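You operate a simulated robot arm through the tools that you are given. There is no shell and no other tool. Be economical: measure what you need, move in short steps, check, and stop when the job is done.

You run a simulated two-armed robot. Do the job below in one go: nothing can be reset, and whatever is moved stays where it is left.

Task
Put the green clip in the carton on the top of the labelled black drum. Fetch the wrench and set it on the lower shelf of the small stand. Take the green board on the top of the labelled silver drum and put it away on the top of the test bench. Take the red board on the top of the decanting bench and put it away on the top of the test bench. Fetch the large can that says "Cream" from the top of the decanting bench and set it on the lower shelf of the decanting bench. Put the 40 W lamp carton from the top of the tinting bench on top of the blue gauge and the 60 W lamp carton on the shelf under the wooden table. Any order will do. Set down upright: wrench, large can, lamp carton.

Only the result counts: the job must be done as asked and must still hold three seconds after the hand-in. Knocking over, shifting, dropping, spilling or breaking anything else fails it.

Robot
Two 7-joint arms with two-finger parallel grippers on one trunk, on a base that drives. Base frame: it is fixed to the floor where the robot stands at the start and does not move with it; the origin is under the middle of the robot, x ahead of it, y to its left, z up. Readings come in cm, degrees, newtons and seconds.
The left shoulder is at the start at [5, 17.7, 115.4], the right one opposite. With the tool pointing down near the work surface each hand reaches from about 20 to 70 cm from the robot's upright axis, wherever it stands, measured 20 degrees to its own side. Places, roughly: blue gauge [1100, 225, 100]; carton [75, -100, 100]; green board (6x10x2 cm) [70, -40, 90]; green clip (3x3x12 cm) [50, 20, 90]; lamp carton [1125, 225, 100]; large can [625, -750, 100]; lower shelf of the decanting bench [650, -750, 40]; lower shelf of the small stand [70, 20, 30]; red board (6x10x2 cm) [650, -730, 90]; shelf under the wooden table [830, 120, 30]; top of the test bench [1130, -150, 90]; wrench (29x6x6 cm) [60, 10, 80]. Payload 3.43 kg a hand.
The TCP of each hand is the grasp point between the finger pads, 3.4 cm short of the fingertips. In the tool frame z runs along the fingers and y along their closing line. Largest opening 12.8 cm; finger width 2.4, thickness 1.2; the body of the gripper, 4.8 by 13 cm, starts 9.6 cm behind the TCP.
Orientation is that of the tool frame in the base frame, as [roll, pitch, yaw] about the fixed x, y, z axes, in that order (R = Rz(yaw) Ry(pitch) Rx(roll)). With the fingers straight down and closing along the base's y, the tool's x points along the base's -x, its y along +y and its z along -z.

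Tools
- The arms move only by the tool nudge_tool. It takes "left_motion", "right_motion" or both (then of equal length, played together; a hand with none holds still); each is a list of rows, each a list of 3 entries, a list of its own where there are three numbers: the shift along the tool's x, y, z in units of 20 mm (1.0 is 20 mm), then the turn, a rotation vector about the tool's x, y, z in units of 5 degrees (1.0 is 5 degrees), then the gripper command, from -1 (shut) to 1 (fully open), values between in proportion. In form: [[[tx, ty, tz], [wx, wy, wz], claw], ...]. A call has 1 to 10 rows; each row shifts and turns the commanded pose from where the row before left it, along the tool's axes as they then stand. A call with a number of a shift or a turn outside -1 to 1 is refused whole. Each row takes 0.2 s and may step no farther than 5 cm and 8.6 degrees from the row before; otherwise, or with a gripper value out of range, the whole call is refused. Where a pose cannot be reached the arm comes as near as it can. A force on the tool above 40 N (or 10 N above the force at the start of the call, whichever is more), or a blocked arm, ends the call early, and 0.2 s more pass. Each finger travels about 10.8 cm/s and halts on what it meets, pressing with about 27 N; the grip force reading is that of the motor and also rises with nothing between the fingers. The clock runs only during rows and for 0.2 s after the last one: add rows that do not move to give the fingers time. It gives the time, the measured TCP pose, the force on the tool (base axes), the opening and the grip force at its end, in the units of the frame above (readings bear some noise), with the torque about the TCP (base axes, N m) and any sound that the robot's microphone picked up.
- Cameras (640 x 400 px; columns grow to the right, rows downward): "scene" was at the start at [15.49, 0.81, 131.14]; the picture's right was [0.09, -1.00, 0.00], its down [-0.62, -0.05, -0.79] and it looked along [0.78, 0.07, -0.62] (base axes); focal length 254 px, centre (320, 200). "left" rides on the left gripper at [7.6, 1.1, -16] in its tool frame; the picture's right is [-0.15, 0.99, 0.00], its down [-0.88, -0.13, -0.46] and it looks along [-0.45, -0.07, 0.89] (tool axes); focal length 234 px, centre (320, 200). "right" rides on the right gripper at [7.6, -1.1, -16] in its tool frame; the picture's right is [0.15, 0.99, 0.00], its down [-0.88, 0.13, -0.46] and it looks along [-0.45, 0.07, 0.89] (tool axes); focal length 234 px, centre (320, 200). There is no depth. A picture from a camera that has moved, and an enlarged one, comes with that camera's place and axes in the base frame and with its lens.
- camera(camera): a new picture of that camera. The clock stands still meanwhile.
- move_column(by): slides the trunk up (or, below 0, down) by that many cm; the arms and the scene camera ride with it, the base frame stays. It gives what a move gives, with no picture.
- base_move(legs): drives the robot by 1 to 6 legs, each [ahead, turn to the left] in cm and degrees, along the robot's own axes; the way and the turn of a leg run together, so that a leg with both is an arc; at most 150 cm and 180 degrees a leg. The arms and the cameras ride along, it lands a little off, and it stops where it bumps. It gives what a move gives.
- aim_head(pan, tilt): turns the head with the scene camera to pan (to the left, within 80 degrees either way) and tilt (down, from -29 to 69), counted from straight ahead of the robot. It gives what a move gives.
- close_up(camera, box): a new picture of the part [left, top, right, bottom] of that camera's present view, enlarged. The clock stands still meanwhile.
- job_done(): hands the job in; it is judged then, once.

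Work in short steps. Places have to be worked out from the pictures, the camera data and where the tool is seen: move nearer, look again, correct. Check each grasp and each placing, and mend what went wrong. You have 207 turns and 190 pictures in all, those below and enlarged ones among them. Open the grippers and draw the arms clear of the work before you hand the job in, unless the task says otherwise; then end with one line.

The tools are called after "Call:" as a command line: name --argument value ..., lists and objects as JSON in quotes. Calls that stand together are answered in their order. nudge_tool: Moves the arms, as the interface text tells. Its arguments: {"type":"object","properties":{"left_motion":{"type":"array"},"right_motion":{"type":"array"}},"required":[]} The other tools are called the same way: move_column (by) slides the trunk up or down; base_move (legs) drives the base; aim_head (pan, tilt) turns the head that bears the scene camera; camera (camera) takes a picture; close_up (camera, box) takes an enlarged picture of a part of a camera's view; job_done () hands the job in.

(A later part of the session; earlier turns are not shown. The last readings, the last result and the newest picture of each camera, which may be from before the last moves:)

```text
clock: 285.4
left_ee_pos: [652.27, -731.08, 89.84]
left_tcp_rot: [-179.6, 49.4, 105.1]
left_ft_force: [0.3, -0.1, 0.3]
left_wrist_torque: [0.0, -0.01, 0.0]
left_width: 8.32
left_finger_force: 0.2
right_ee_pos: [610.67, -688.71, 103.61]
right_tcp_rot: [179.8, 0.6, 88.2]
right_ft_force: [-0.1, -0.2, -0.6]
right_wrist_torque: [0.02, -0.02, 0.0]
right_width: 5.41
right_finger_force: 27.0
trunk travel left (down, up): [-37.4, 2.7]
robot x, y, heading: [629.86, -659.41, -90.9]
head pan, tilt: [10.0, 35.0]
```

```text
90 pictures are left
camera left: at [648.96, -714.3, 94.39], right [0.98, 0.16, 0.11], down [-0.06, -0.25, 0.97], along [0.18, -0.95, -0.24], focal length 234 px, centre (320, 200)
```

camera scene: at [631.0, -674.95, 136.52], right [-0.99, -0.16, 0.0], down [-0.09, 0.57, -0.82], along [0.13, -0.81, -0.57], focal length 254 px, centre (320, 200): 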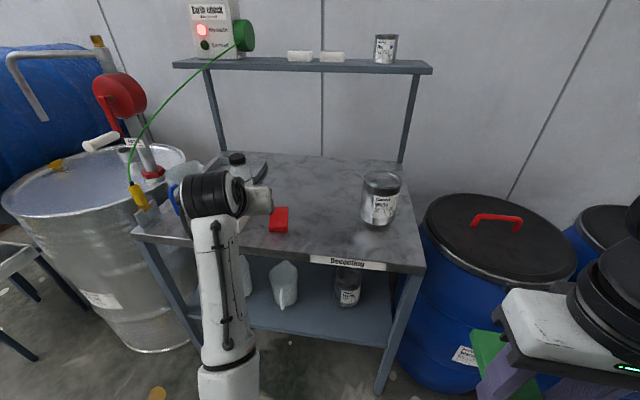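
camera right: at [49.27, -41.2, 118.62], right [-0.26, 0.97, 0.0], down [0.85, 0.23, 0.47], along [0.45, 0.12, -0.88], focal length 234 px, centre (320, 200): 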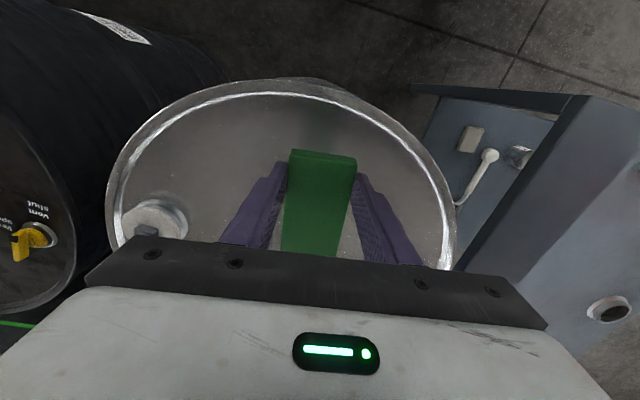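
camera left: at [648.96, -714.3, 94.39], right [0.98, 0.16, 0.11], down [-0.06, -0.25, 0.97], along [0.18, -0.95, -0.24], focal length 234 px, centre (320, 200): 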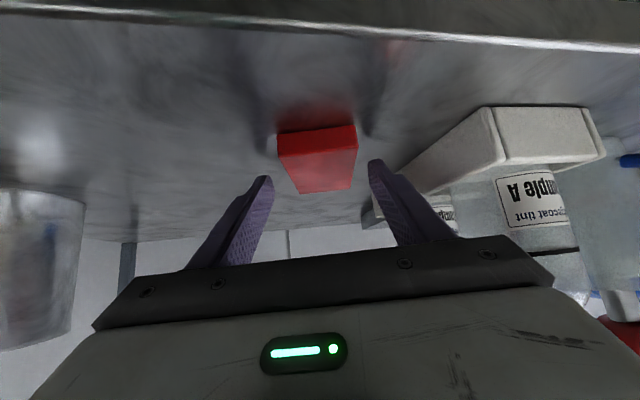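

Lower ~5 mm more vertically until near contact, then close.

Call:
nudge_tool --left_motion '[[[0.1, 0, 0.09], [0, 0, 0], 0.3], [[0.1, 0, 0.09], [0, 0, 0], 0.3], [[0, 0, 0], [0, 0, 0], 0.3]]'

Call:
nudge_tool --left_motion '[[[0, 0, 0], [0, 0, 0], 0.1], [[0, 0, 0], [0, 0, 0], -0.2], [[0, 0, 0], [0, 0, 0], -1], [[0, 0, 0], [0, 0, 0], -1]]'

Call:
camera --camera "left"

```text
clock: 286.2
left_ee_pos: [652.47, -731.16, 89.43]
left_tcp_rot: [-179.6, 49.4, 105.0]
left_ft_force: [0.1, -0.1, 0.7]
left_wrist_torque: [-0.01, -0.03, -0.03]
left_width: 8.32
left_finger_force: 0.1
right_ee_pos: [610.51, -688.64, 103.5]
right_tcp_rot: [179.8, 0.6, 88.0]
right_ft_force: [0.8, -0.2, -0.4]
right_wrist_torque: [0.03, -0.01, 0.02]
right_width: 5.42
right_finger_force: 26.8
trunk travel left (down, up): [-37.4, 2.7]
robot x, y, heading: [629.76, -659.51, -90.6]
head pan, tilt: [10.0, 35.0]
```

```text
clock: 287.2
left_ee_pos: [652.43, -731.03, 89.33]
left_tcp_rot: [-179.6, 49.4, 105.0]
left_ft_force: [0.5, 0.8, 0.8]
left_wrist_torque: [0.05, 0.0, -0.05]
left_width: 5.37
left_finger_force: 27.1
right_ee_pos: [610.68, -688.74, 103.6]
right_tcp_rot: [179.8, 0.6, 88.1]
right_ft_force: [-0.4, -0.3, -0.5]
right_wrist_torque: [0.04, 0.02, -0.03]
right_width: 5.4
right_finger_force: 27.4
trunk travel left (down, up): [-37.4, 2.7]
robot x, y, heading: [630.02, -659.12, -91.2]
head pan, tilt: [10.0, 35.0]
```

```text
89 pictures are left
camera left: at [648.96, -714.33, 93.85], right [0.98, 0.16, 0.11], down [-0.06, -0.25, 0.97], along [0.18, -0.95, -0.24], focal length 234 px, centre (320, 200)
```

left: 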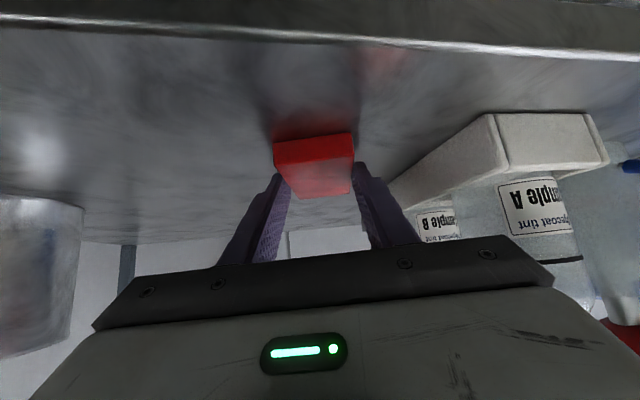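

Gripped at 5.4 cm like the other board. Lift slowly and back off.

Call:
nudge_tool --left_motion '[[[-0.15, 0, -0.13], [0, 0, 0], -1], [[-0.3, 0, -0.26], [0, 0, 0], -1], [[-0.4, 0, -0.34], [0, 0, 0], -1], [[-0.5, 0, -0.43], [0, 0, 0], -1], [[-0.5, 0, -0.43], [0, 0, 0], -1], [[-0.5, 0, -0.43], [0, 0, 0], -1], [[0, 0, 0], [0, 0, 0], -1]]'

Call:
camera --camera "left"

Call:
base_move --legs '[[-70, 0]]'

Call:
camera --camera "scene"

```text
clock: 288.8
left_ee_pos: [652.52, -731.11, 95.68]
left_tcp_rot: [-179.6, 49.4, 105.0]
left_ft_force: [-0.9, -0.9, -0.6]
left_wrist_torque: [0.02, 0.0, 0.01]
left_width: 5.4
left_finger_force: 27.5
right_ee_pos: [610.6, -688.68, 103.69]
right_tcp_rot: [179.8, 0.6, 88.1]
right_ft_force: [1.1, -0.3, -0.5]
right_wrist_torque: [0.03, -0.01, 0.0]
right_width: 5.41
right_finger_force: 27.2
trunk travel left (down, up): [-37.4, 2.7]
robot x, y, heading: [629.9, -659.18, -91.3]
head pan, tilt: [10.0, 35.0]
```

```text
88 pictures are left
camera left: at [649.07, -714.27, 100.12], right [0.98, 0.16, 0.11], down [-0.06, -0.25, 0.97], along [0.18, -0.95, -0.24], focal length 234 px, centre (320, 200)
```

left: 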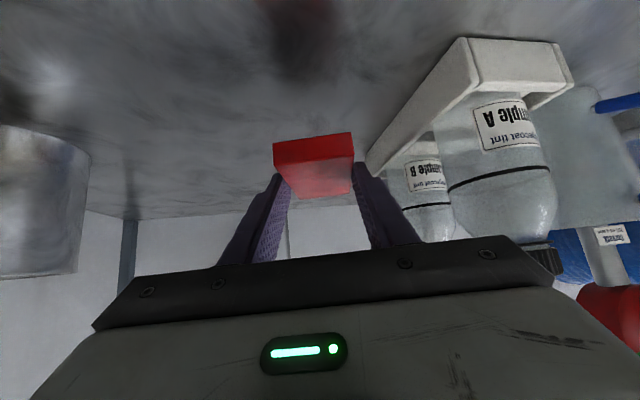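

```text
clock: 292.7
left_ee_pos: [653.3, -659.58, 95.59]
left_tcp_rot: [-179.6, 49.3, 104.6]
left_ft_force: [0.5, -0.4, -1.1]
left_wrist_torque: [0.0, -0.01, 0.01]
left_width: 5.37
left_finger_force: 27.2
right_ee_pos: [611.89, -616.98, 103.57]
right_tcp_rot: [179.8, 0.5, 87.7]
right_ft_force: [0.3, 0.4, -0.9]
right_wrist_torque: [0.02, 0.01, -0.01]
right_width: 5.41
right_finger_force: 27.2
trunk travel left (down, up): [-37.4, 2.7]
robot x, y, heading: [631.48, -587.63, -91.1]
head pan, tilt: [10.0, 35.0]
```

```text
87 pictures are left
camera scene: at [632.37, -603.28, 136.53], right [-0.99, -0.15, 0.0], down [-0.09, 0.57, -0.82], along [0.12, -0.81, -0.57], focal length 254 px, centre (320, 200)
```

scene: 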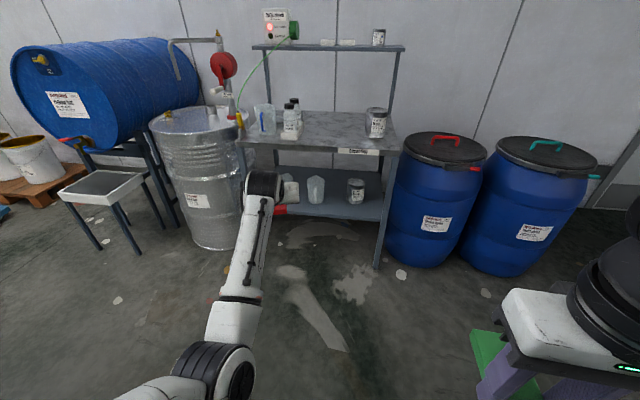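

Both boards in hand and the bench intact. Turn toward the test bench and look.

Call:
base_move --legs '[[0, 130]]'

Call:
aim_head --pan 0 --tilt 12

Call:
camera --camera "scene"

```text
clock: 298.5
left_ee_pos: [672.9, -524.92, 95.48]
left_tcp_rot: [-179.6, 49.5, -126.1]
left_ft_force: [0.0, 0.1, 0.3]
left_wrist_torque: [-0.03, 0.01, -0.01]
left_width: 5.41
left_finger_force: 26.9
right_ee_pos: [666.26, -584.01, 103.61]
right_tcp_rot: [179.8, 0.6, -143.0]
right_ft_force: [-0.3, 0.4, -0.6]
right_wrist_torque: [0.0, 0.02, -0.04]
right_width: 5.41
right_finger_force: 26.5
trunk travel left (down, up): [-37.4, 2.7]
robot x, y, heading: [631.27, -587.48, 38.0]
head pan, tilt: [10.0, 35.0]
```

```text
clock: 299.4
left_ee_pos: [672.85, -524.99, 95.53]
left_tcp_rot: [-179.7, 49.4, -126.0]
left_ft_force: [0.0, -0.4, -0.8]
left_wrist_torque: [-0.02, 0.04, 0.01]
left_width: 5.42
left_finger_force: 27.2
right_ee_pos: [666.4, -583.94, 103.54]
right_tcp_rot: [179.8, 0.6, -142.8]
right_ft_force: [0.3, 0.3, -1.2]
right_wrist_torque: [-0.01, 0.03, 0.02]
right_width: 5.4
right_finger_force: 27.0
trunk travel left (down, up): [-37.4, 2.7]
robot x, y, heading: [631.34, -587.58, 38.0]
head pan, tilt: [0.0, 12.0]
```

```text
86 pictures are left
camera scene: at [644.11, -577.53, 140.21], right [0.62, -0.79, 0.0], down [-0.16, -0.13, -0.98], along [0.77, 0.6, -0.21], focal length 254 px, centre (320, 200)
```

scene: 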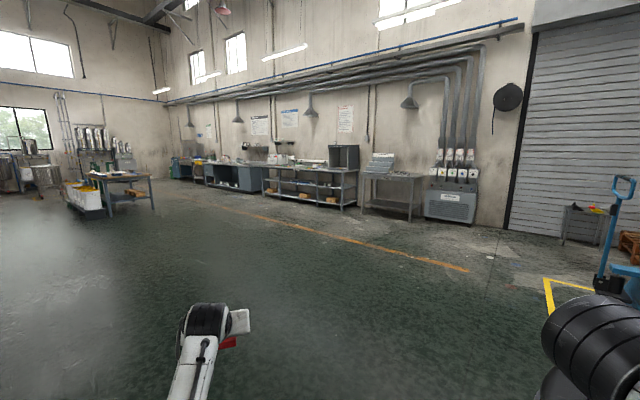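

Call:
close_up --camera "scene" --box '[170, 110, 490, 230]'

```text
2.00 times, centred on (330, 170) of scene
camera zoom: at [644.11, -577.53, 140.21], right [0.62, -0.79, 0.0], down [-0.16, -0.13, -0.98], along [0.77, 0.6, -0.21], focal length 509 px, centre (300, 260)
```

zoom: 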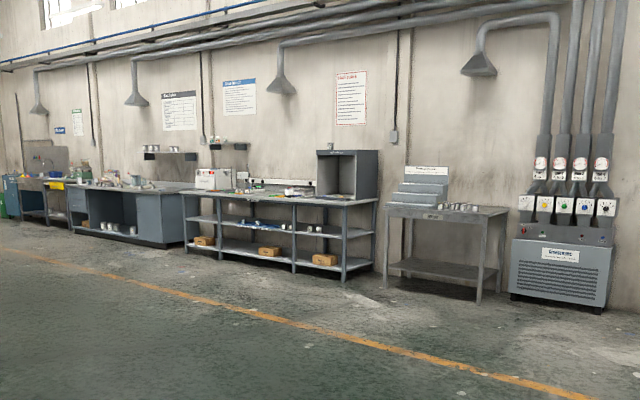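

The floor is clear. Drive toward the test bench (the long shelved bench).

Call:
base_move --legs '[[0, 6], [150, 0], [150, 0], [150, 0], [50, 0], [0, -44]]'

Call:
aim_head --pan 0 --tilt 20

Call:
camera --camera "scene"

```text
clock: 326.2
left_ee_pos: [1066.38, -213.0, 95.59]
left_tcp_rot: [-179.7, 49.3, -162.7]
left_ft_force: [0.0, -0.8, -0.4]
left_wrist_torque: [0.02, 0.05, 0.04]
left_width: 5.38
left_finger_force: 27.6
right_ee_pos: [1025.81, -256.33, 103.61]
right_tcp_rot: [179.8, 0.7, -179.6]
right_ft_force: [0.0, -0.4, -0.7]
right_wrist_torque: [0.03, 0.03, 0.03]
right_width: 5.42
right_finger_force: 27.5
trunk travel left (down, up): [-37.4, 2.7]
robot x, y, heading: [995.79, -238.27, 1.0]
head pan, tilt: [0.0, 12.0]
```

```text
clock: 326.9
left_ee_pos: [1066.5, -212.98, 95.51]
left_tcp_rot: [-179.7, 49.4, -162.7]
left_ft_force: [-0.6, 0.3, 0.0]
left_wrist_torque: [-0.02, 0.03, -0.01]
left_width: 5.43
left_finger_force: 27.2
right_ee_pos: [1025.86, -256.45, 103.66]
right_tcp_rot: [179.8, 0.7, -179.7]
right_ft_force: [0.3, 0.1, -2.1]
right_wrist_torque: [-0.02, 0.03, 0.04]
right_width: 5.38
right_finger_force: 27.7
trunk travel left (down, up): [-37.4, 2.7]
robot x, y, heading: [996.01, -238.6, 1.3]
head pan, tilt: [0.0, 20.0]
```

```text
84 pictures are left
camera scene: at [1011.87, -238.03, 138.92], right [0.02, -1.0, 0.0], down [-0.34, -0.01, -0.94], along [0.94, 0.02, -0.34], focal length 254 px, centre (320, 200)
```

scene: 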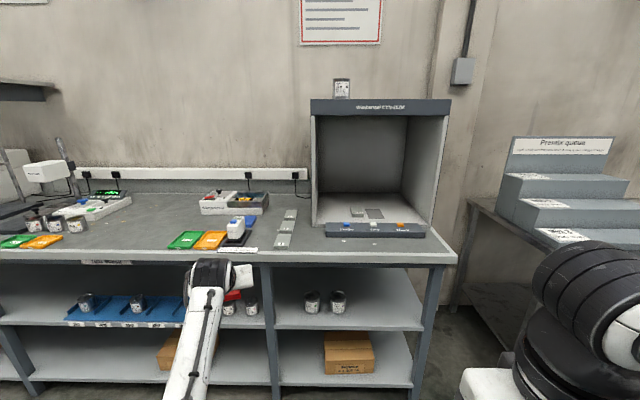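

Call:
close_up --camera "scene" --box '[0, 150, 160, 290]'

Call:
close_up --camera "scene" --box '[150, 170, 310, 280]'

Call:
aim_head --pan 35 --tilt 20

Call:
camera --camera "scene"

```text
2.86 times, centred on (80, 220) of scene
camera zoom: at [1011.87, -238.03, 138.92], right [0.02, -1.0, 0.0], down [-0.34, -0.01, -0.94], along [0.94, 0.02, -0.34], focal length 727 px, centre (1006, 143)
```

zoom: 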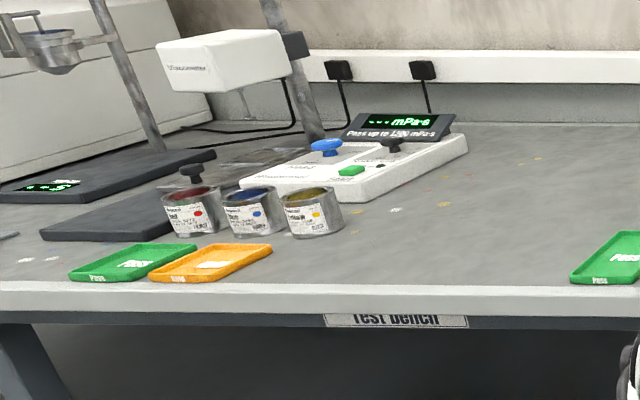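

```text
3.64 times, centred on (230, 225) of scene
camera zoom: at [1011.87, -238.03, 138.92], right [0.02, -1.0, 0.0], down [-0.34, -0.01, -0.94], along [0.94, 0.02, -0.34], focal length 925 px, centre (647, 109)
```

zoom: 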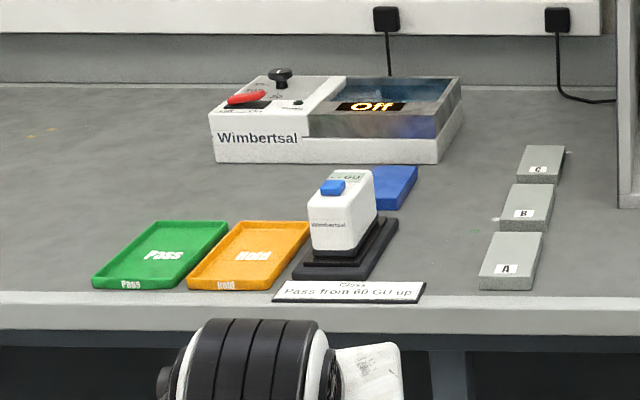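

```text
clock: 327.9
left_ee_pos: [1066.49, -213.04, 95.58]
left_tcp_rot: [-179.6, 49.4, -162.6]
left_ft_force: [0.4, -0.4, -0.3]
left_wrist_torque: [0.0, -0.02, 0.0]
left_width: 5.39
left_finger_force: 27.2
right_ee_pos: [1025.92, -256.43, 103.78]
right_tcp_rot: [179.7, 0.6, -179.6]
right_ft_force: [0.1, 0.1, -0.9]
right_wrist_torque: [0.02, 0.04, -0.01]
right_width: 5.42
right_finger_force: 27.3
trunk travel left (down, up): [-37.4, 2.7]
robot x, y, heading: [995.56, -238.3, 1.3]
head pan, tilt: [35.0, 20.0]
```

```text
81 pictures are left
camera scene: at [1010.07, -232.73, 138.91], right [0.59, -0.81, 0.0], down [-0.28, -0.2, -0.94], along [0.76, 0.56, -0.34], focal length 254 px, centre (320, 200)
```

scene: 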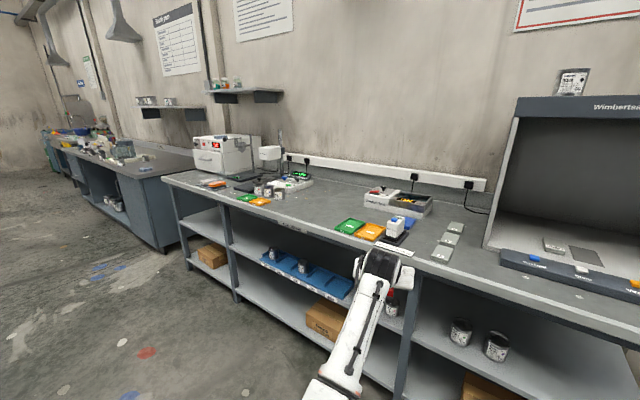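

Test bench confirmed (label), top z≈86, front edge x≈1101; a free area lies at y −170…−130. I drive to place the red board (left hand) at ≈(1117, −141).

Call:
base_move --legs '[[0, 88], [72, 0], [0, -89], [20, 0]]'

Call:
aim_head --pan 15 --tilt 35

Call:
camera --camera "scene"

```text
clock: 340.6
left_ee_pos: [1083.86, -138.04, 95.45]
left_tcp_rot: [-179.8, 49.4, -161.4]
left_ft_force: [1.0, -0.3, -0.9]
left_wrist_torque: [0.01, 0.0, 0.01]
left_width: 5.41
left_finger_force: 26.6
right_ee_pos: [1044.24, -182.37, 103.67]
right_tcp_rot: [179.9, 0.5, -178.2]
right_ft_force: [0.6, 0.6, -0.8]
right_wrist_torque: [-0.02, 0.04, 0.0]
right_width: 5.43
right_finger_force: 27.0
trunk travel left (down, up): [-37.4, 2.7]
robot x, y, heading: [1013.74, -165.41, 2.5]
head pan, tilt: [35.0, 20.0]
```

```text
clock: 341.4
left_ee_pos: [1083.78, -137.97, 95.59]
left_tcp_rot: [-179.7, 49.4, -161.3]
left_ft_force: [0.2, -0.8, -1.0]
left_wrist_torque: [0.0, 0.0, 0.0]
left_width: 5.41
left_finger_force: 26.8
right_ee_pos: [1044.3, -182.31, 103.62]
right_tcp_rot: [179.9, 0.6, -178.2]
right_ft_force: [-0.3, -0.6, -0.7]
right_wrist_torque: [-0.01, 0.03, -0.01]
right_width: 5.4
right_finger_force: 27.0
trunk travel left (down, up): [-37.4, 2.7]
robot x, y, heading: [1013.56, -165.09, 2.7]
head pan, tilt: [15.0, 35.0]
```

```text
80 pictures are left
camera scene: at [1028.93, -162.08, 136.53], right [0.3, -0.95, 0.0], down [-0.55, -0.17, -0.82], along [0.78, 0.25, -0.57], focal length 254 px, centre (320, 200)
```

scene: 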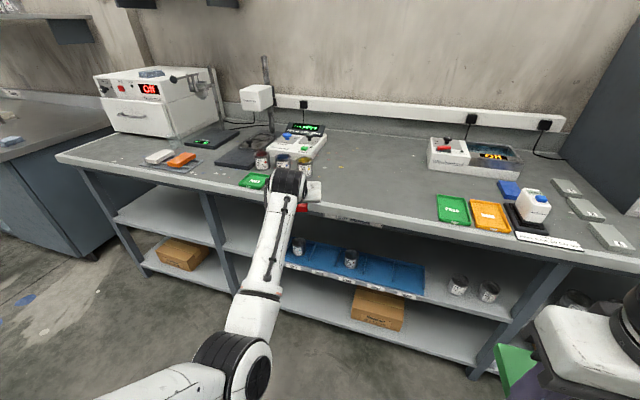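

Free area is clear. Turn 2.7° right and drive 32 cm so the red board is over (1117, −141).

Call:
base_move --legs '[[0, -3], [32, 0]]'

Call:
camera --camera "left"

Call:
camera --camera "scene"

```text
clock: 344.0
left_ee_pos: [1117.28, -142.53, 95.52]
left_tcp_rot: [-179.8, 49.5, -164.8]
left_ft_force: [0.0, -1.2, -0.2]
left_wrist_torque: [-0.05, 0.05, 0.01]
left_width: 5.42
left_finger_force: 26.8
right_ee_pos: [1075.1, -184.63, 103.53]
right_tcp_rot: [179.8, 0.4, 178.3]
right_ft_force: [-0.5, -0.7, -0.6]
right_wrist_torque: [0.03, 0.06, 0.02]
right_width: 5.42
right_finger_force: 27.1
trunk travel left (down, up): [-37.4, 2.7]
robot x, y, heading: [1045.7, -165.56, -0.7]
head pan, tilt: [15.0, 35.0]
```

```text
79 pictures are left
camera left: at [1100.35, -145.92, 100.04], right [-0.16, 0.98, 0.11], down [0.25, -0.06, 0.97], along [0.95, 0.18, -0.24], focal length 234 px, centre (320, 200)
```

left: 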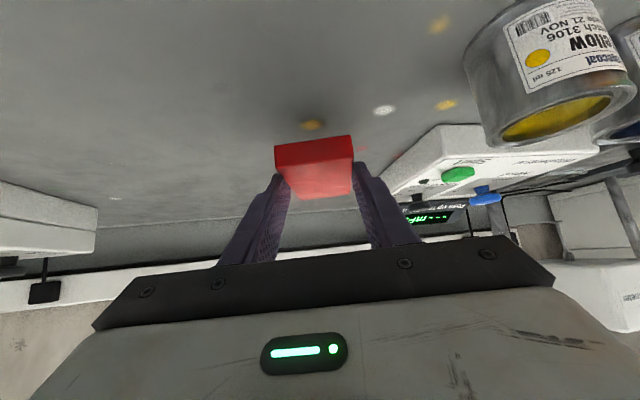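

```text
78 pictures are left
camera scene: at [1061.07, -163.34, 136.52], right [0.25, -0.97, 0.0], down [-0.56, -0.14, -0.82], along [0.79, 0.2, -0.57], focal length 254 px, centre (320, 200)
```

scene: 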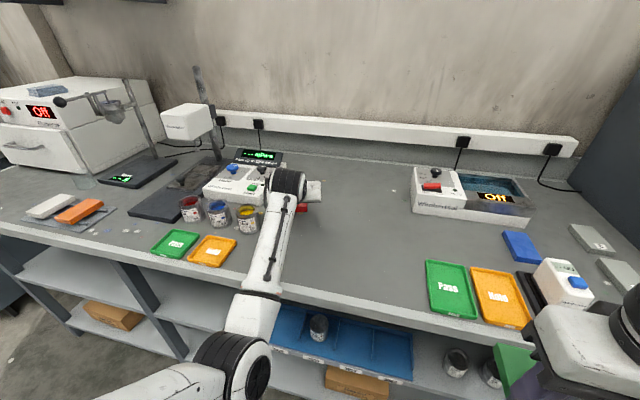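

Clear spot. Shift 2 cm right, and lower the red board.

Call:
nudge_tool --left_motion '[[[0.3, -0.5, 0.26], [0, 0, 0], -1], [[0.4, -0.5, 0.34], [0, 0, 0], -1], [[0.4, 0, 0.34], [0, 0, 0], -1], [[0.4, 0, 0.34], [0, 0, 0], -1], [[0.3, 0, 0.26], [0, 0, 0], -1], [[0.15, 0, 0.13], [0, 0, 0], -1], [[0, 0, 0], [0, 0, 0], -1]]'

Call:
nudge_tool --left_motion '[[[0.12, 0, 0.1], [0, 0, 0], -1], [[0.12, 0, 0.1], [0, 0, 0], -1], [[0, 0, 0], [0, 0, 0], -1]]'

```text
clock: 345.6
left_ee_pos: [1117.8, -144.6, 91.14]
left_tcp_rot: [-179.5, 50.4, -164.8]
left_ft_force: [-0.3, 0.2, 22.7]
left_wrist_torque: [0.12, -0.18, 0.0]
left_width: 5.41
left_finger_force: 26.9
right_ee_pos: [1074.93, -184.5, 103.72]
right_tcp_rot: [179.8, 0.6, 178.3]
right_ft_force: [-0.5, -0.3, -0.5]
right_wrist_torque: [0.03, 0.04, -0.01]
right_width: 5.41
right_finger_force: 27.1
trunk travel left (down, up): [-37.4, 2.7]
robot x, y, heading: [1045.34, -165.24, -1.0]
head pan, tilt: [15.0, 35.0]
```

```text
clock: 346.4
left_ee_pos: [1117.8, -144.64, 91.04]
left_tcp_rot: [-179.3, 50.6, -164.5]
left_ft_force: [-9.0, -4.5, 33.3]
left_wrist_torque: [0.64, 0.41, 0.29]
left_width: 5.4
left_finger_force: 26.7
right_ee_pos: [1074.7, -184.73, 103.77]
right_tcp_rot: [179.7, 0.9, 178.3]
right_ft_force: [-0.2, 0.0, -0.1]
right_wrist_torque: [-0.01, -0.02, -0.01]
right_width: 5.4
right_finger_force: 26.9
trunk travel left (down, up): [-37.4, 2.7]
robot x, y, heading: [1045.49, -165.47, -0.8]
head pan, tilt: [15.0, 35.0]
```

Board is on the bench (contact at 91.1). Ease up slightly, open, and lift away.

Call:
nudge_tool --left_motion '[[[-0.2, 0, -0.17], [0, 0, 0], -1], [[0, 0, 0], [0, 0, 0], 0.1], [[0, 0, 0], [0, 0, 0], 0.3], [[0, 0, 0], [0, 0, 0], 0.3], [[-0.3, 0, -0.26], [0, 0, 0], 0.3], [[-0.5, 0, -0.43], [0, 0, 0], 0.3], [[-0.7, 0, -0.6], [0, 0, 0], 0.3], [[-0.7, 0, -0.6], [0, 0, 0], 0.3], [[0, 0, 0], [0, 0, 0], 0.3]]'

Call:
camera --camera "left"

```text
clock: 348.4
left_ee_pos: [1117.74, -144.47, 95.91]
left_tcp_rot: [-179.7, 49.3, -164.8]
left_ft_force: [1.1, 0.4, 0.2]
left_wrist_torque: [-0.02, -0.01, 0.0]
left_width: 8.33
left_finger_force: 0.0
right_ee_pos: [1075.12, -184.52, 103.48]
right_tcp_rot: [179.9, 0.6, 178.3]
right_ft_force: [-1.2, -0.4, -0.2]
right_wrist_torque: [0.0, 0.06, 0.0]
right_width: 5.42
right_finger_force: 26.7
trunk travel left (down, up): [-37.4, 2.7]
robot x, y, heading: [1045.62, -165.48, -1.0]
head pan, tilt: [15.0, 35.0]
```

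```text
77 pictures are left
camera left: at [1100.89, -147.81, 100.51], right [-0.16, 0.98, 0.11], down [0.25, -0.06, 0.97], along [0.95, 0.18, -0.24], focal length 234 px, centre (320, 200)
```

left: 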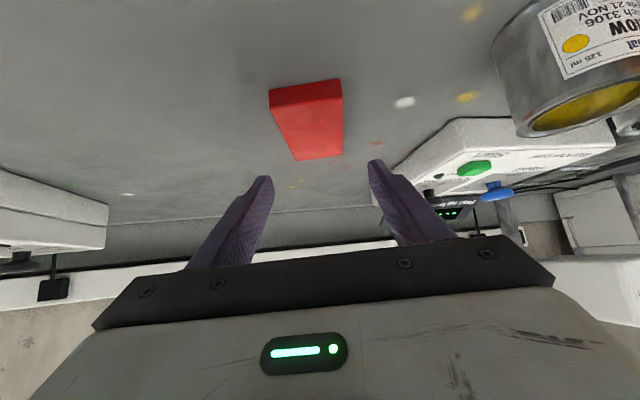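

Red board lies flat on the bench. Raise the left hand clear, back off, and sidestep left for the green board.

Call:
nudge_tool --left_motion '[[[-0.76, 0, -0.65], [0, 0, 0], 0.0], [[-0.76, 0, -0.65], [0, 0, 0], 0.0], [[-0.76, 0, -0.65], [0, 0, 0], 0.0], [[-0.76, 0, -0.65], [0, 0, 0], 0.0], [[-0.76, 0, -0.65], [0, 0, 0], -0.5], [[0, 0, 0], [0, 0, 0], -0.5]]'

Call:
base_move --legs '[[-35, 0], [0, 91], [14, 0], [0, -90], [20, 0]]'

Call:
aim_head --pan 0 --tilt 38

Call:
camera --camera "scene"

```text
clock: 349.8
left_ee_pos: [1117.79, -144.5, 106.15]
left_tcp_rot: [-179.8, 49.3, -164.9]
left_ft_force: [-0.3, 0.1, -0.3]
left_wrist_torque: [-0.01, -0.01, -0.02]
left_width: 3.21
left_finger_force: 0.0
right_ee_pos: [1075.07, -184.54, 103.65]
right_tcp_rot: [179.8, 0.6, 178.3]
right_ft_force: [-0.4, 0.4, -1.0]
right_wrist_torque: [0.02, 0.03, -0.01]
right_width: 5.41
right_finger_force: 27.1
trunk travel left (down, up): [-37.4, 2.7]
robot x, y, heading: [1045.64, -165.59, -1.0]
head pan, tilt: [15.0, 35.0]
```

```text
clock: 361.9
left_ee_pos: [1102.16, -131.02, 106.29]
left_tcp_rot: [-179.7, 49.4, -165.1]
left_ft_force: [1.2, -0.8, -0.4]
left_wrist_torque: [0.0, 0.03, -0.03]
left_width: 3.22
left_finger_force: 0.0
right_ee_pos: [1059.23, -170.81, 103.54]
right_tcp_rot: [179.8, 0.5, 178.0]
right_ft_force: [-0.5, 0.1, -1.0]
right_wrist_torque: [-0.01, 0.08, -0.01]
right_width: 5.42
right_finger_force: 27.4
trunk travel left (down, up): [-37.4, 2.7]
robot x, y, heading: [1029.48, -151.77, -1.2]
head pan, tilt: [15.0, 35.0]
```

```text
clock: 362.6
left_ee_pos: [1102.12, -131.1, 106.14]
left_tcp_rot: [-179.7, 49.4, -165.1]
left_ft_force: [-0.4, -1.2, 0.5]
left_wrist_torque: [0.0, 0.01, 0.0]
left_width: 3.2
left_finger_force: 0.1
right_ee_pos: [1059.02, -170.98, 103.61]
right_tcp_rot: [179.8, 0.5, 178.0]
right_ft_force: [0.7, 0.1, -1.6]
right_wrist_torque: [-0.01, 0.02, 0.02]
right_width: 5.39
right_finger_force: 26.8
trunk travel left (down, up): [-37.4, 2.7]
robot x, y, heading: [1029.57, -151.59, -1.1]
head pan, tilt: [0.0, 38.0]
```

```text
76 pictures are left
camera scene: at [1045.26, -151.87, 136.07], right [-0.02, -1.0, 0.0], down [-0.62, 0.01, -0.79], along [0.79, -0.01, -0.62], focal length 254 px, centre (320, 200)
```

scene: 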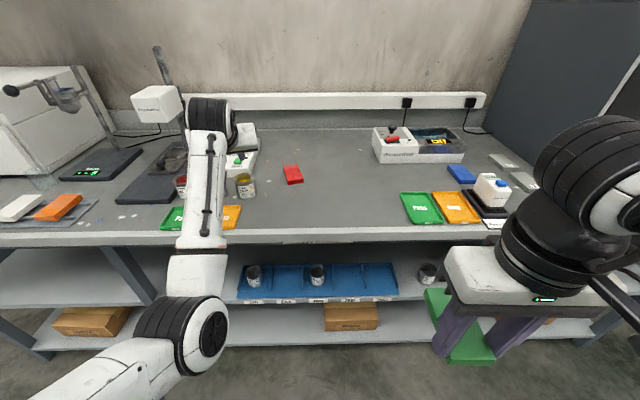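

Drive 25 cm forward, then carry the green board forward to (1113, −161) staying high.

Call:
base_move --legs '[[24, 0]]'

Call:
nudge_tool --right_motion '[[[-1, 0.4, 0.1], [0, 0, 0], -1], [[-1, 0.4, 0.1], [0, 0, 0], -1], [[-1, 0.4, 0.1], [0, 0, 0], -1], [[-1, 0.4, 0.1], [0, 0, 0], -1], [[-1, 0.4, 0.1], [0, 0, 0], -1], [[-1, 0.4, 0.1], [0, 0, 0], -1], [[-1, 0.4, 0.1], [0, 0, 0], -1], [[-1, 0.4, 0.1], [0, 0, 0], -1], [[-1, 0.4, 0.1], [0, 0, 0], -1], [[-1, 0.4, 0.1], [0, 0, 0], -1]]'

Call:
camera --camera "right"

Call:
camera --camera "scene"

```text
clock: 364.4
left_ee_pos: [1126.29, -131.57, 106.14]
left_tcp_rot: [-179.7, 49.4, -165.1]
left_ft_force: [0.1, -0.2, 0.3]
left_wrist_torque: [0.0, -0.03, 0.02]
left_width: 3.2
left_finger_force: 0.0
right_ee_pos: [1083.32, -171.34, 103.61]
right_tcp_rot: [179.8, 0.5, 178.1]
right_ft_force: [-0.1, -0.3, 0.6]
right_wrist_torque: [0.01, 0.05, 0.04]
right_width: 5.42
right_finger_force: 26.7
trunk travel left (down, up): [-37.4, 2.7]
robot x, y, heading: [1053.7, -151.98, -1.3]
head pan, tilt: [0.0, 38.0]
```

```text
clock: 366.6
left_ee_pos: [1126.19, -131.77, 106.11]
left_tcp_rot: [-179.5, 49.5, -165.2]
left_ft_force: [-0.5, -0.7, -0.2]
left_wrist_torque: [0.03, -0.02, -0.02]
left_width: 3.23
left_finger_force: 0.2
right_ee_pos: [1103.57, -163.91, 101.85]
right_tcp_rot: [179.9, 0.6, 177.9]
right_ft_force: [-0.6, 0.1, 0.0]
right_wrist_torque: [0.0, 0.01, -0.03]
right_width: 5.41
right_finger_force: 27.0
trunk travel left (down, up): [-37.4, 2.7]
robot x, y, heading: [1053.89, -151.87, -1.2]
head pan, tilt: [0.0, 38.0]
```

```text
75 pictures are left
camera right: at [1095.78, -164.86, 117.72], right [-0.11, 0.99, 0.0], down [0.88, 0.1, 0.47], along [0.46, 0.05, -0.89], focal length 234 px, centre (320, 200)
```

right: 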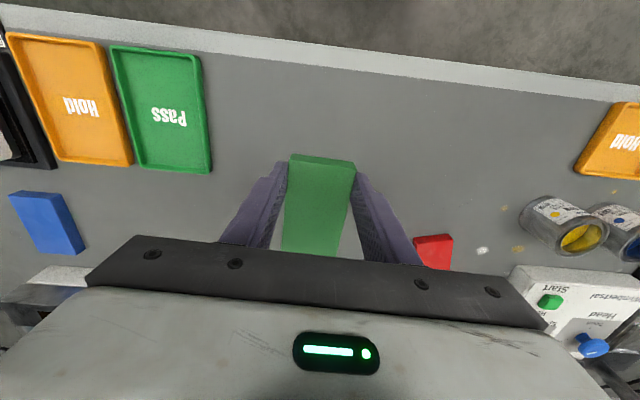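

```text
74 pictures are left
camera scene: at [1069.39, -152.34, 136.07], right [-0.02, -1.0, 0.0], down [-0.62, 0.01, -0.79], along [0.79, -0.02, -0.62], focal length 254 px, centre (320, 200)
```

scene: 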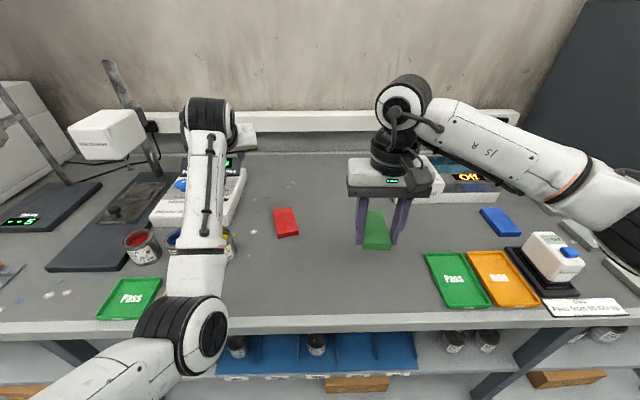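

Move 8 cm further forward and 2.5 cm left, lowering to near the surface.

Call:
nudge_tool --right_motion '[[[-0.8, 0.25, 0.5], [0, 0, 0], -1], [[-0.8, 0.25, 0.5], [0, 0, 0], -1], [[-0.8, 0.25, 0.7], [0, 0, 0], -1], [[-0.8, 0.25, 0.7], [0, 0, 0], -1], [[-0.8, 0.25, 0.7], [0, 0, 0], -1], [[0, 0, 0.7], [0, 0, 0], -1], [[0, 0, 0.6], [0, 0, 0], -1], [[0, 0, 0.3], [0, 0, 0], -1], [[0, 0, 0], [0, 0, 0], -1]]'

Call:
camera --camera "right"

```text
clock: 368.6
left_ee_pos: [1126.25, -131.57, 106.05]
left_tcp_rot: [-179.6, 49.4, -165.2]
left_ft_force: [-0.6, -0.3, -0.5]
left_wrist_torque: [0.0, 0.01, -0.01]
left_width: 3.2
left_finger_force: 0.1
right_ee_pos: [1111.66, -161.85, 92.55]
right_tcp_rot: [179.7, 0.6, 178.0]
right_ft_force: [0.1, 0.4, -0.6]
right_wrist_torque: [0.01, 0.02, 0.01]
right_width: 5.4
right_finger_force: 26.6
trunk travel left (down, up): [-37.4, 2.7]
robot x, y, heading: [1053.73, -152.17, -1.3]
head pan, tilt: [0.0, 38.0]
```

```text
73 pictures are left
camera right: at [1103.86, -162.7, 108.33], right [-0.11, 0.99, 0.0], down [0.88, 0.1, 0.46], along [0.46, 0.05, -0.89], focal length 234 px, centre (320, 200)
```

right: 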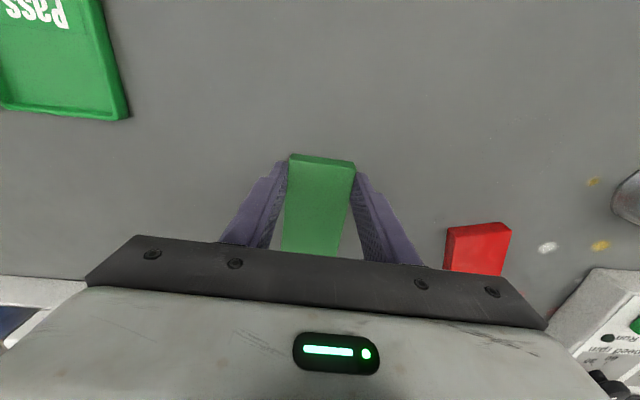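

Clear of the red board. Lower in small steps to contact.

Call:
nudge_tool --right_motion '[[[0, 0, 0.25], [0, 0, 0], -1], [[0, 0, 0.2], [0, 0, 0], -1], [[0, 0, 0.15], [0, 0, 0], -1], [[0, 0, 0], [0, 0, 0], -1]]'

```text
clock: 369.6
left_ee_pos: [1126.23, -131.74, 106.34]
left_tcp_rot: [-179.6, 49.5, -165.0]
left_ft_force: [0.6, 0.3, -0.6]
left_wrist_torque: [0.02, 0.0, -0.01]
left_width: 3.21
left_finger_force: 0.0
right_ee_pos: [1111.66, -161.85, 91.49]
right_tcp_rot: [179.8, 0.7, 178.0]
right_ft_force: [0.4, -0.5, 9.6]
right_wrist_torque: [-0.13, -0.77, -0.07]
right_width: 5.45
right_finger_force: 27.2
trunk travel left (down, up): [-37.4, 2.7]
robot x, y, heading: [1053.94, -152.23, -1.3]
head pan, tilt: [0.0, 38.0]
```

Contact. Open and raise the right hand.

Call:
nudge_tool --right_motion '[[[0, 0, 0.05], [0, 0, 0], -1], [[0, 0, 0], [0, 0, 0], 0.0], [[0, 0, 0], [0, 0, 0], 0.1], [[0, 0, 0], [0, 0, 0], 0.1], [[0, 0, -0.3], [0, 0, 0], 0.1], [[0, 0, -0.7], [0, 0, 0], 0.1], [[0, 0, -1], [0, 0, 0], 0.1], [[0, 0, -1], [0, 0, 0], 0.1], [[0.5, 0, -1], [0, 0, 0], 0.1], [[1, 0, -0.5], [0, 0, 0], 0.1]]'

Call:
camera --camera "right"

```text
clock: 371.8
left_ee_pos: [1126.17, -131.65, 106.32]
left_tcp_rot: [-179.7, 49.4, -165.2]
left_ft_force: [-0.1, -0.1, -0.1]
left_wrist_torque: [0.0, 0.04, 0.02]
left_width: 3.22
left_finger_force: 0.1
right_ee_pos: [1108.51, -161.64, 100.48]
right_tcp_rot: [179.9, 0.6, 177.9]
right_ft_force: [0.6, -0.8, 0.0]
right_wrist_torque: [0.01, 0.01, -0.02]
right_width: 7.04
right_finger_force: 0.0
trunk travel left (down, up): [-37.4, 2.7]
robot x, y, heading: [1054.06, -151.89, -0.9]
head pan, tilt: [0.0, 38.0]
```

```text
72 pictures are left
camera right: at [1100.7, -162.59, 116.23], right [-0.11, 0.99, 0.0], down [0.88, 0.1, 0.47], along [0.46, 0.05, -0.89], focal length 234 px, centre (320, 200)
```

right: 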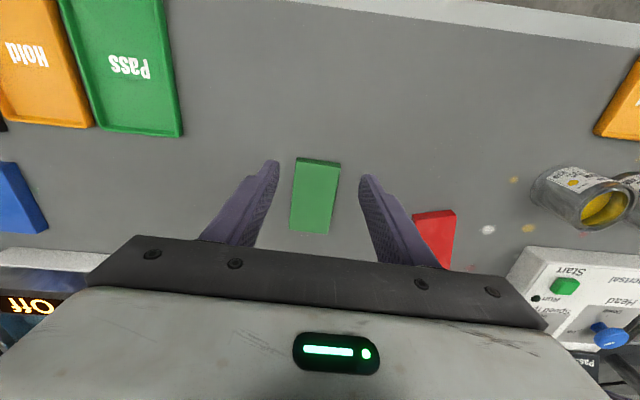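

Both boards are on the test bench. Retract the right hand, back off, and drive to the tinting bench.

Call:
nudge_tool --right_motion '[[[1, -0.2, -0.2], [0, 0, 0], 0.1], [[1, -0.2, -0.2], [0, 0, 0], 0.1], [[1, -0.2, -0.2], [0, 0, 0], 0.1], [[1, -0.2, 0], [0, 0, 0], 0.1], [[1, -0.2, 0], [0, 0, 0], 0.1], [[1, -0.2, 0], [0, 0, 0], 0.1], [[1, -0.2, 0], [0, 0, 0], 0.1], [[1, -0.2, 0], [0, 0, 0], 0.1], [[0.5, -0.2, 0], [0, 0, 0], 0.1], [[0, -0.2, 0], [0, 0, 0], 0.1]]'

Call:
base_move --legs '[[-55, 0], [0, 91], [150, 0], [150, 0], [60, 0], [0, -90]]'

Call:
aim_head --pan 0 --tilt 22

Call:
camera --camera "scene"

```text
clock: 374.0
left_ee_pos: [1126.25, -131.63, 106.12]
left_tcp_rot: [-179.7, 49.3, -165.2]
left_ft_force: [-0.4, -0.3, -0.2]
left_wrist_torque: [0.06, -0.04, -0.01]
left_width: 3.19
left_finger_force: 0.1
right_ee_pos: [1091.32, -165.2, 101.2]
right_tcp_rot: [179.8, 0.5, 178.0]
right_ft_force: [-0.3, -0.5, 0.3]
right_wrist_torque: [0.02, -0.03, -0.02]
right_width: 7.04
right_finger_force: 0.1
trunk travel left (down, up): [-37.4, 2.7]
robot x, y, heading: [1053.77, -152.04, -1.0]
head pan, tilt: [0.0, 38.0]
```

```text
clock: 402.3
left_ee_pos: [1082.42, 233.03, 106.1]
left_tcp_rot: [-179.7, 49.4, -167.1]
left_ft_force: [-0.7, 0.6, -1.1]
left_wrist_torque: [-0.02, -0.01, 0.02]
left_width: 3.18
left_finger_force: 0.1
right_ee_pos: [1046.54, 200.77, 101.14]
right_tcp_rot: [179.9, 0.6, 176.2]
right_ft_force: [0.5, -0.7, -0.2]
right_wrist_torque: [-0.02, 0.01, 0.01]
right_width: 7.04
right_finger_force: 0.1
trunk travel left (down, up): [-37.4, 2.7]
robot x, y, heading: [1009.54, 214.93, -2.9]
head pan, tilt: [0.0, 38.0]
```

```text
clock: 403.1
left_ee_pos: [1082.39, 233.1, 106.28]
left_tcp_rot: [-179.8, 49.4, -167.0]
left_ft_force: [-0.4, -0.8, -0.5]
left_wrist_torque: [-0.01, 0.01, -0.01]
left_width: 3.2
left_finger_force: 0.0
right_ee_pos: [1046.62, 200.63, 101.22]
right_tcp_rot: [179.8, 0.6, 176.2]
right_ft_force: [-0.1, -0.1, 0.0]
right_wrist_torque: [0.02, 0.01, 0.05]
right_width: 7.05
right_finger_force: 0.0
trunk travel left (down, up): [-37.4, 2.7]
robot x, y, heading: [1008.89, 214.6, -2.7]
head pan, tilt: [0.0, 22.0]
```

```text
71 pictures are left
camera scene: at [1025.61, 214.08, 138.59], right [-0.05, -1.0, 0.0], down [-0.37, 0.02, -0.93], along [0.93, -0.05, -0.38], focal length 254 px, centre (320, 200)
```

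scene: 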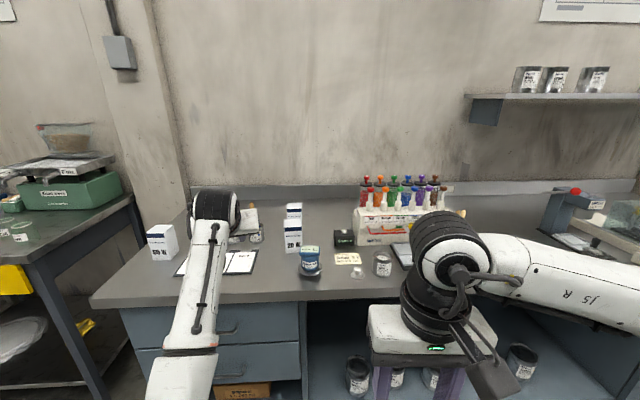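

Call:
close_up --camera "scene" --box '[130, 190, 290, 290]'

Call:
close_up --camera "scene" --box '[260, 180, 420, 290]'

```text
4.00 times, centred on (210, 240) of scene
camera zoom: at [1025.61, 214.08, 138.59], right [-0.05, -1.0, 0.0], down [-0.37, 0.02, -0.93], along [0.93, -0.05, -0.38], focal length 1018 px, centre (760, 40)
```

zoom: 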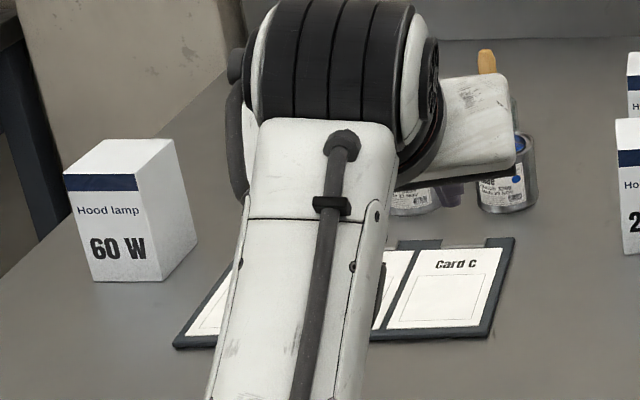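

```text
3.64 times, centred on (340, 235) of scene
camera zoom: at [1025.61, 214.08, 138.59], right [-0.05, -1.0, 0.0], down [-0.37, 0.02, -0.93], along [0.93, -0.05, -0.38], focal length 925 px, centre (247, 73)
```

zoom: 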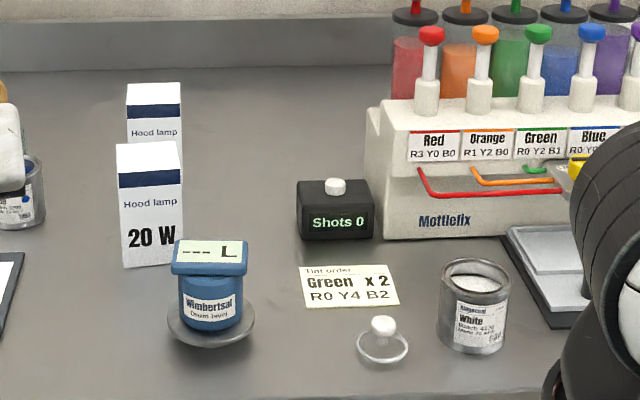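

Found: 60 W carton ≈ (1103.7, 263.5), ~6×6×10; 20 W in front of another carton (likely 40 W) at y≈219; blue gauge ≈ (1093, 213.6). First the 60 W with the left (tilted) hand: reposition the base and align the hand.

Call:
base_move --legs '[[-12, 0], [0, 90], [28, 0], [0, -87]]'

Call:
nudge_tool --left_motion '[[[0, 0, 0], [0.4, 0, 0.34], 0.5], [[0, 0, 0], [0.4, 0, 0.34], 0.5], [[0, 0, 0], [0.4, 0, 0.34], 0.5], [[0, 0, 0], [0.4, 0, 0.34], 0.5], [[0, 0, 0], [0.4, 0, 0.34], 0.5]]'

Call:
aim_head --pan 10 --tilt 25

Call:
camera --camera "scene"

```text
clock: 413.3
left_ee_pos: [1070.72, 266.9, 106.28]
left_tcp_rot: [-179.7, 49.4, -163.0]
left_ft_force: [-0.7, 0.5, -0.2]
left_wrist_torque: [0.0, 0.02, 0.01]
left_width: 3.19
left_finger_force: 0.1
right_ee_pos: [1037.25, 232.09, 101.17]
right_tcp_rot: [179.7, 0.5, -179.9]
right_ft_force: [-0.5, -0.2, 1.2]
right_wrist_torque: [-0.03, 0.0, 0.01]
right_width: 7.03
right_finger_force: 0.0
trunk travel left (down, up): [-37.4, 2.7]
robot x, y, heading: [999.3, 243.46, 0.9]
head pan, tilt: [0.0, 22.0]
```

```text
clock: 414.5
left_ee_pos: [1070.75, 266.87, 106.1]
left_tcp_rot: [-179.5, 49.5, -176.0]
left_ft_force: [-0.4, -0.2, 0.0]
left_wrist_torque: [0.01, 0.03, -0.01]
left_width: 9.6
left_finger_force: 0.1
right_ee_pos: [1037.25, 232.09, 101.18]
right_tcp_rot: [179.8, 0.6, -179.7]
right_ft_force: [-0.6, 0.6, -0.5]
right_wrist_torque: [0.0, 0.0, 0.01]
right_width: 7.07
right_finger_force: 0.0
trunk travel left (down, up): [-37.4, 2.7]
robot x, y, heading: [999.29, 243.98, 1.1]
head pan, tilt: [0.0, 22.0]
```

```text
clock: 415.2
left_ee_pos: [1070.75, 266.88, 106.06]
left_tcp_rot: [-179.6, 49.5, -175.9]
left_ft_force: [0.1, -0.4, 0.5]
left_wrist_torque: [-0.01, -0.04, 0.0]
left_width: 9.59
left_finger_force: 0.0
right_ee_pos: [1037.34, 232.21, 101.21]
right_tcp_rot: [179.8, 0.6, -179.8]
right_ft_force: [0.2, -0.3, 0.0]
right_wrist_torque: [0.01, 0.0, 0.03]
right_width: 7.04
right_finger_force: 0.1
trunk travel left (down, up): [-37.4, 2.7]
robot x, y, heading: [999.03, 243.29, 1.0]
head pan, tilt: [10.0, 25.0]
```

```text
68 pictures are left
camera scene: at [1015.19, 245.58, 138.11], right [0.19, -0.98, 0.0], down [-0.41, -0.08, -0.91], along [0.89, 0.17, -0.42], focal length 254 px, centre (320, 200)
```

scene: 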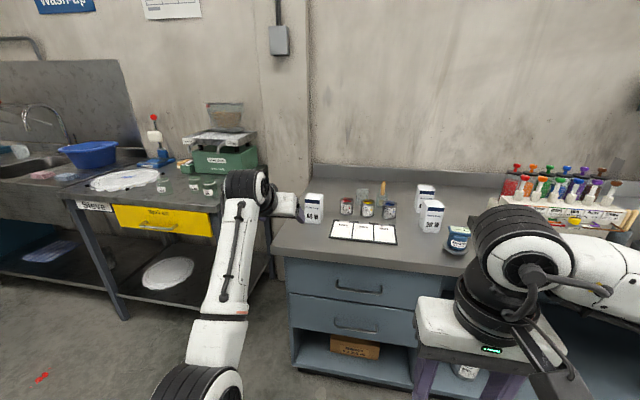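

Carton front at ≈(1102, 265). Drive 20 cm closer, trim yaw/lateral, and look with the left camera.

Call:
base_move --legs '[[18, 0]]'

Call:
nudge_tool --left_motion '[[[0, -0.4, 0], [0.2, 0, 0.17], 0.5], [[0, -0.4, 0], [0.2, 0, 0.17], 0.5], [[0, -0.4, 0], [0.2, 0, 0.17], 0.5], [[0, 0, 0], [0, 0, 0], 0.5]]'

Call:
camera --camera "left"

Call:
close_up --camera "scene" --box '[220, 160, 500, 280]'

```text
clock: 416.7
left_ee_pos: [1088.88, 266.95, 105.94]
left_tcp_rot: [-179.6, 49.5, -176.3]
left_ft_force: [1.1, -0.2, 0.6]
left_wrist_torque: [-0.01, 0.0, 0.02]
left_width: 9.59
left_finger_force: 0.1
right_ee_pos: [1055.19, 232.22, 101.04]
right_tcp_rot: [179.9, 0.5, 179.9]
right_ft_force: [0.2, -0.3, 0.0]
right_wrist_torque: [0.0, 0.04, 0.03]
right_width: 7.04
right_finger_force: 0.1
trunk travel left (down, up): [-37.4, 2.7]
robot x, y, heading: [1017.46, 244.21, 0.8]
head pan, tilt: [10.0, 25.0]
```

```text
clock: 417.7
left_ee_pos: [1088.97, 264.44, 106.01]
left_tcp_rot: [-179.5, 49.5, 179.9]
left_ft_force: [0.0, 0.4, 0.3]
left_wrist_torque: [0.02, -0.05, -0.01]
left_width: 9.61
left_finger_force: 0.1
right_ee_pos: [1055.01, 232.19, 101.29]
right_tcp_rot: [179.8, 0.6, 179.9]
right_ft_force: [0.4, 0.2, -0.7]
right_wrist_torque: [-0.03, -0.02, -0.03]
right_width: 7.07
right_finger_force: 0.0
trunk travel left (down, up): [-37.4, 2.7]
robot x, y, heading: [1016.75, 243.6, 0.8]
head pan, tilt: [10.0, 25.0]
```

```text
67 pictures are left
camera left: at [1071.7, 265.74, 110.66], right [0.1, 0.99, 0.11], down [0.22, -0.13, 0.97], along [0.97, -0.08, -0.24], focal length 234 px, centre (320, 200)
```

left: 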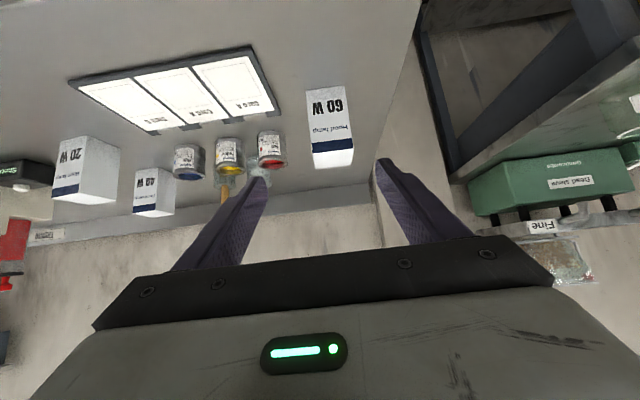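

```text
2.29 times, centred on (360, 220) of scene
camera zoom: at [1033.17, 245.82, 138.11], right [0.19, -0.98, 0.0], down [-0.42, -0.08, -0.91], along [0.89, 0.17, -0.42], focal length 582 px, centre (229, 154)
```

zoom: 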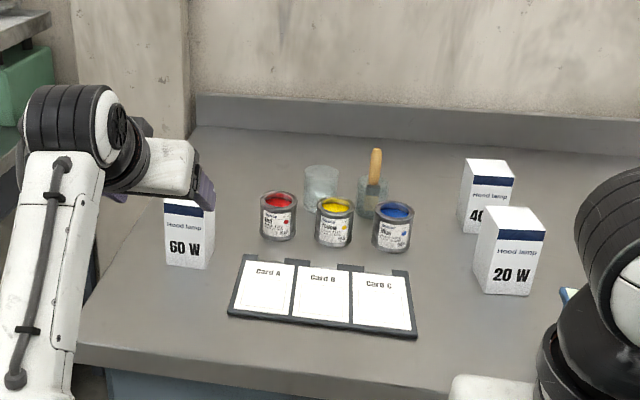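

The rear carton is 40 W, confirmed. Approach the 60 W along the tool axis, most of the way.

Call:
nudge_tool --left_motion '[[[0, 0.1, 1], [0, 0, 0], 0.5], [[0, 0.1, 1], [0, 0, 0], 0.5], [[0, 0.1, 1], [0, 0, 0], 0.5], [[0, 0.1, 1], [0, 0, 0], 0.5], [[0, 0.1, 1], [0, 0, 0], 0.5], [[0, 0, 1], [0, 0, 0], 0.5], [[0, 0, 0], [0, 0, 0], 0.5]]'

Call:
camera --camera "left"

```text
clock: 419.3
left_ee_pos: [1098.06, 265.35, 98.34]
left_tcp_rot: [-179.7, 49.6, 179.8]
left_ft_force: [-0.2, 0.2, 0.6]
left_wrist_torque: [0.03, -0.01, 0.01]
left_width: 9.61
left_finger_force: 0.0
right_ee_pos: [1055.18, 232.28, 101.15]
right_tcp_rot: [179.8, 0.6, 180.0]
right_ft_force: [0.0, 0.0, 0.3]
right_wrist_torque: [0.02, -0.01, -0.04]
right_width: 7.04
right_finger_force: 0.0
trunk travel left (down, up): [-37.4, 2.7]
robot x, y, heading: [1017.13, 244.46, 0.7]
head pan, tilt: [10.0, 25.0]
```

```text
65 pictures are left
camera left: at [1080.83, 266.62, 102.84], right [0.1, 0.99, 0.11], down [0.22, -0.13, 0.97], along [0.97, -0.08, -0.23], focal length 234 px, centre (320, 200)
```

left: 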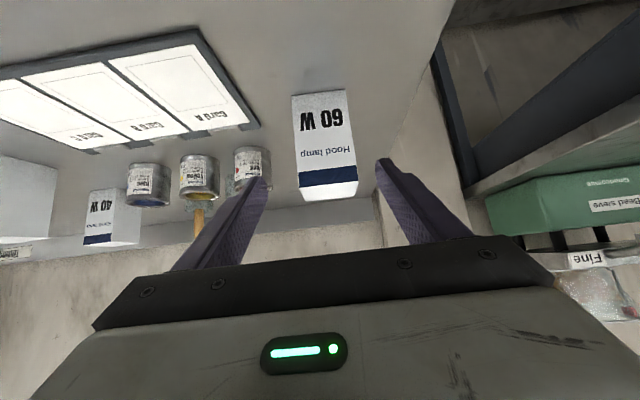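

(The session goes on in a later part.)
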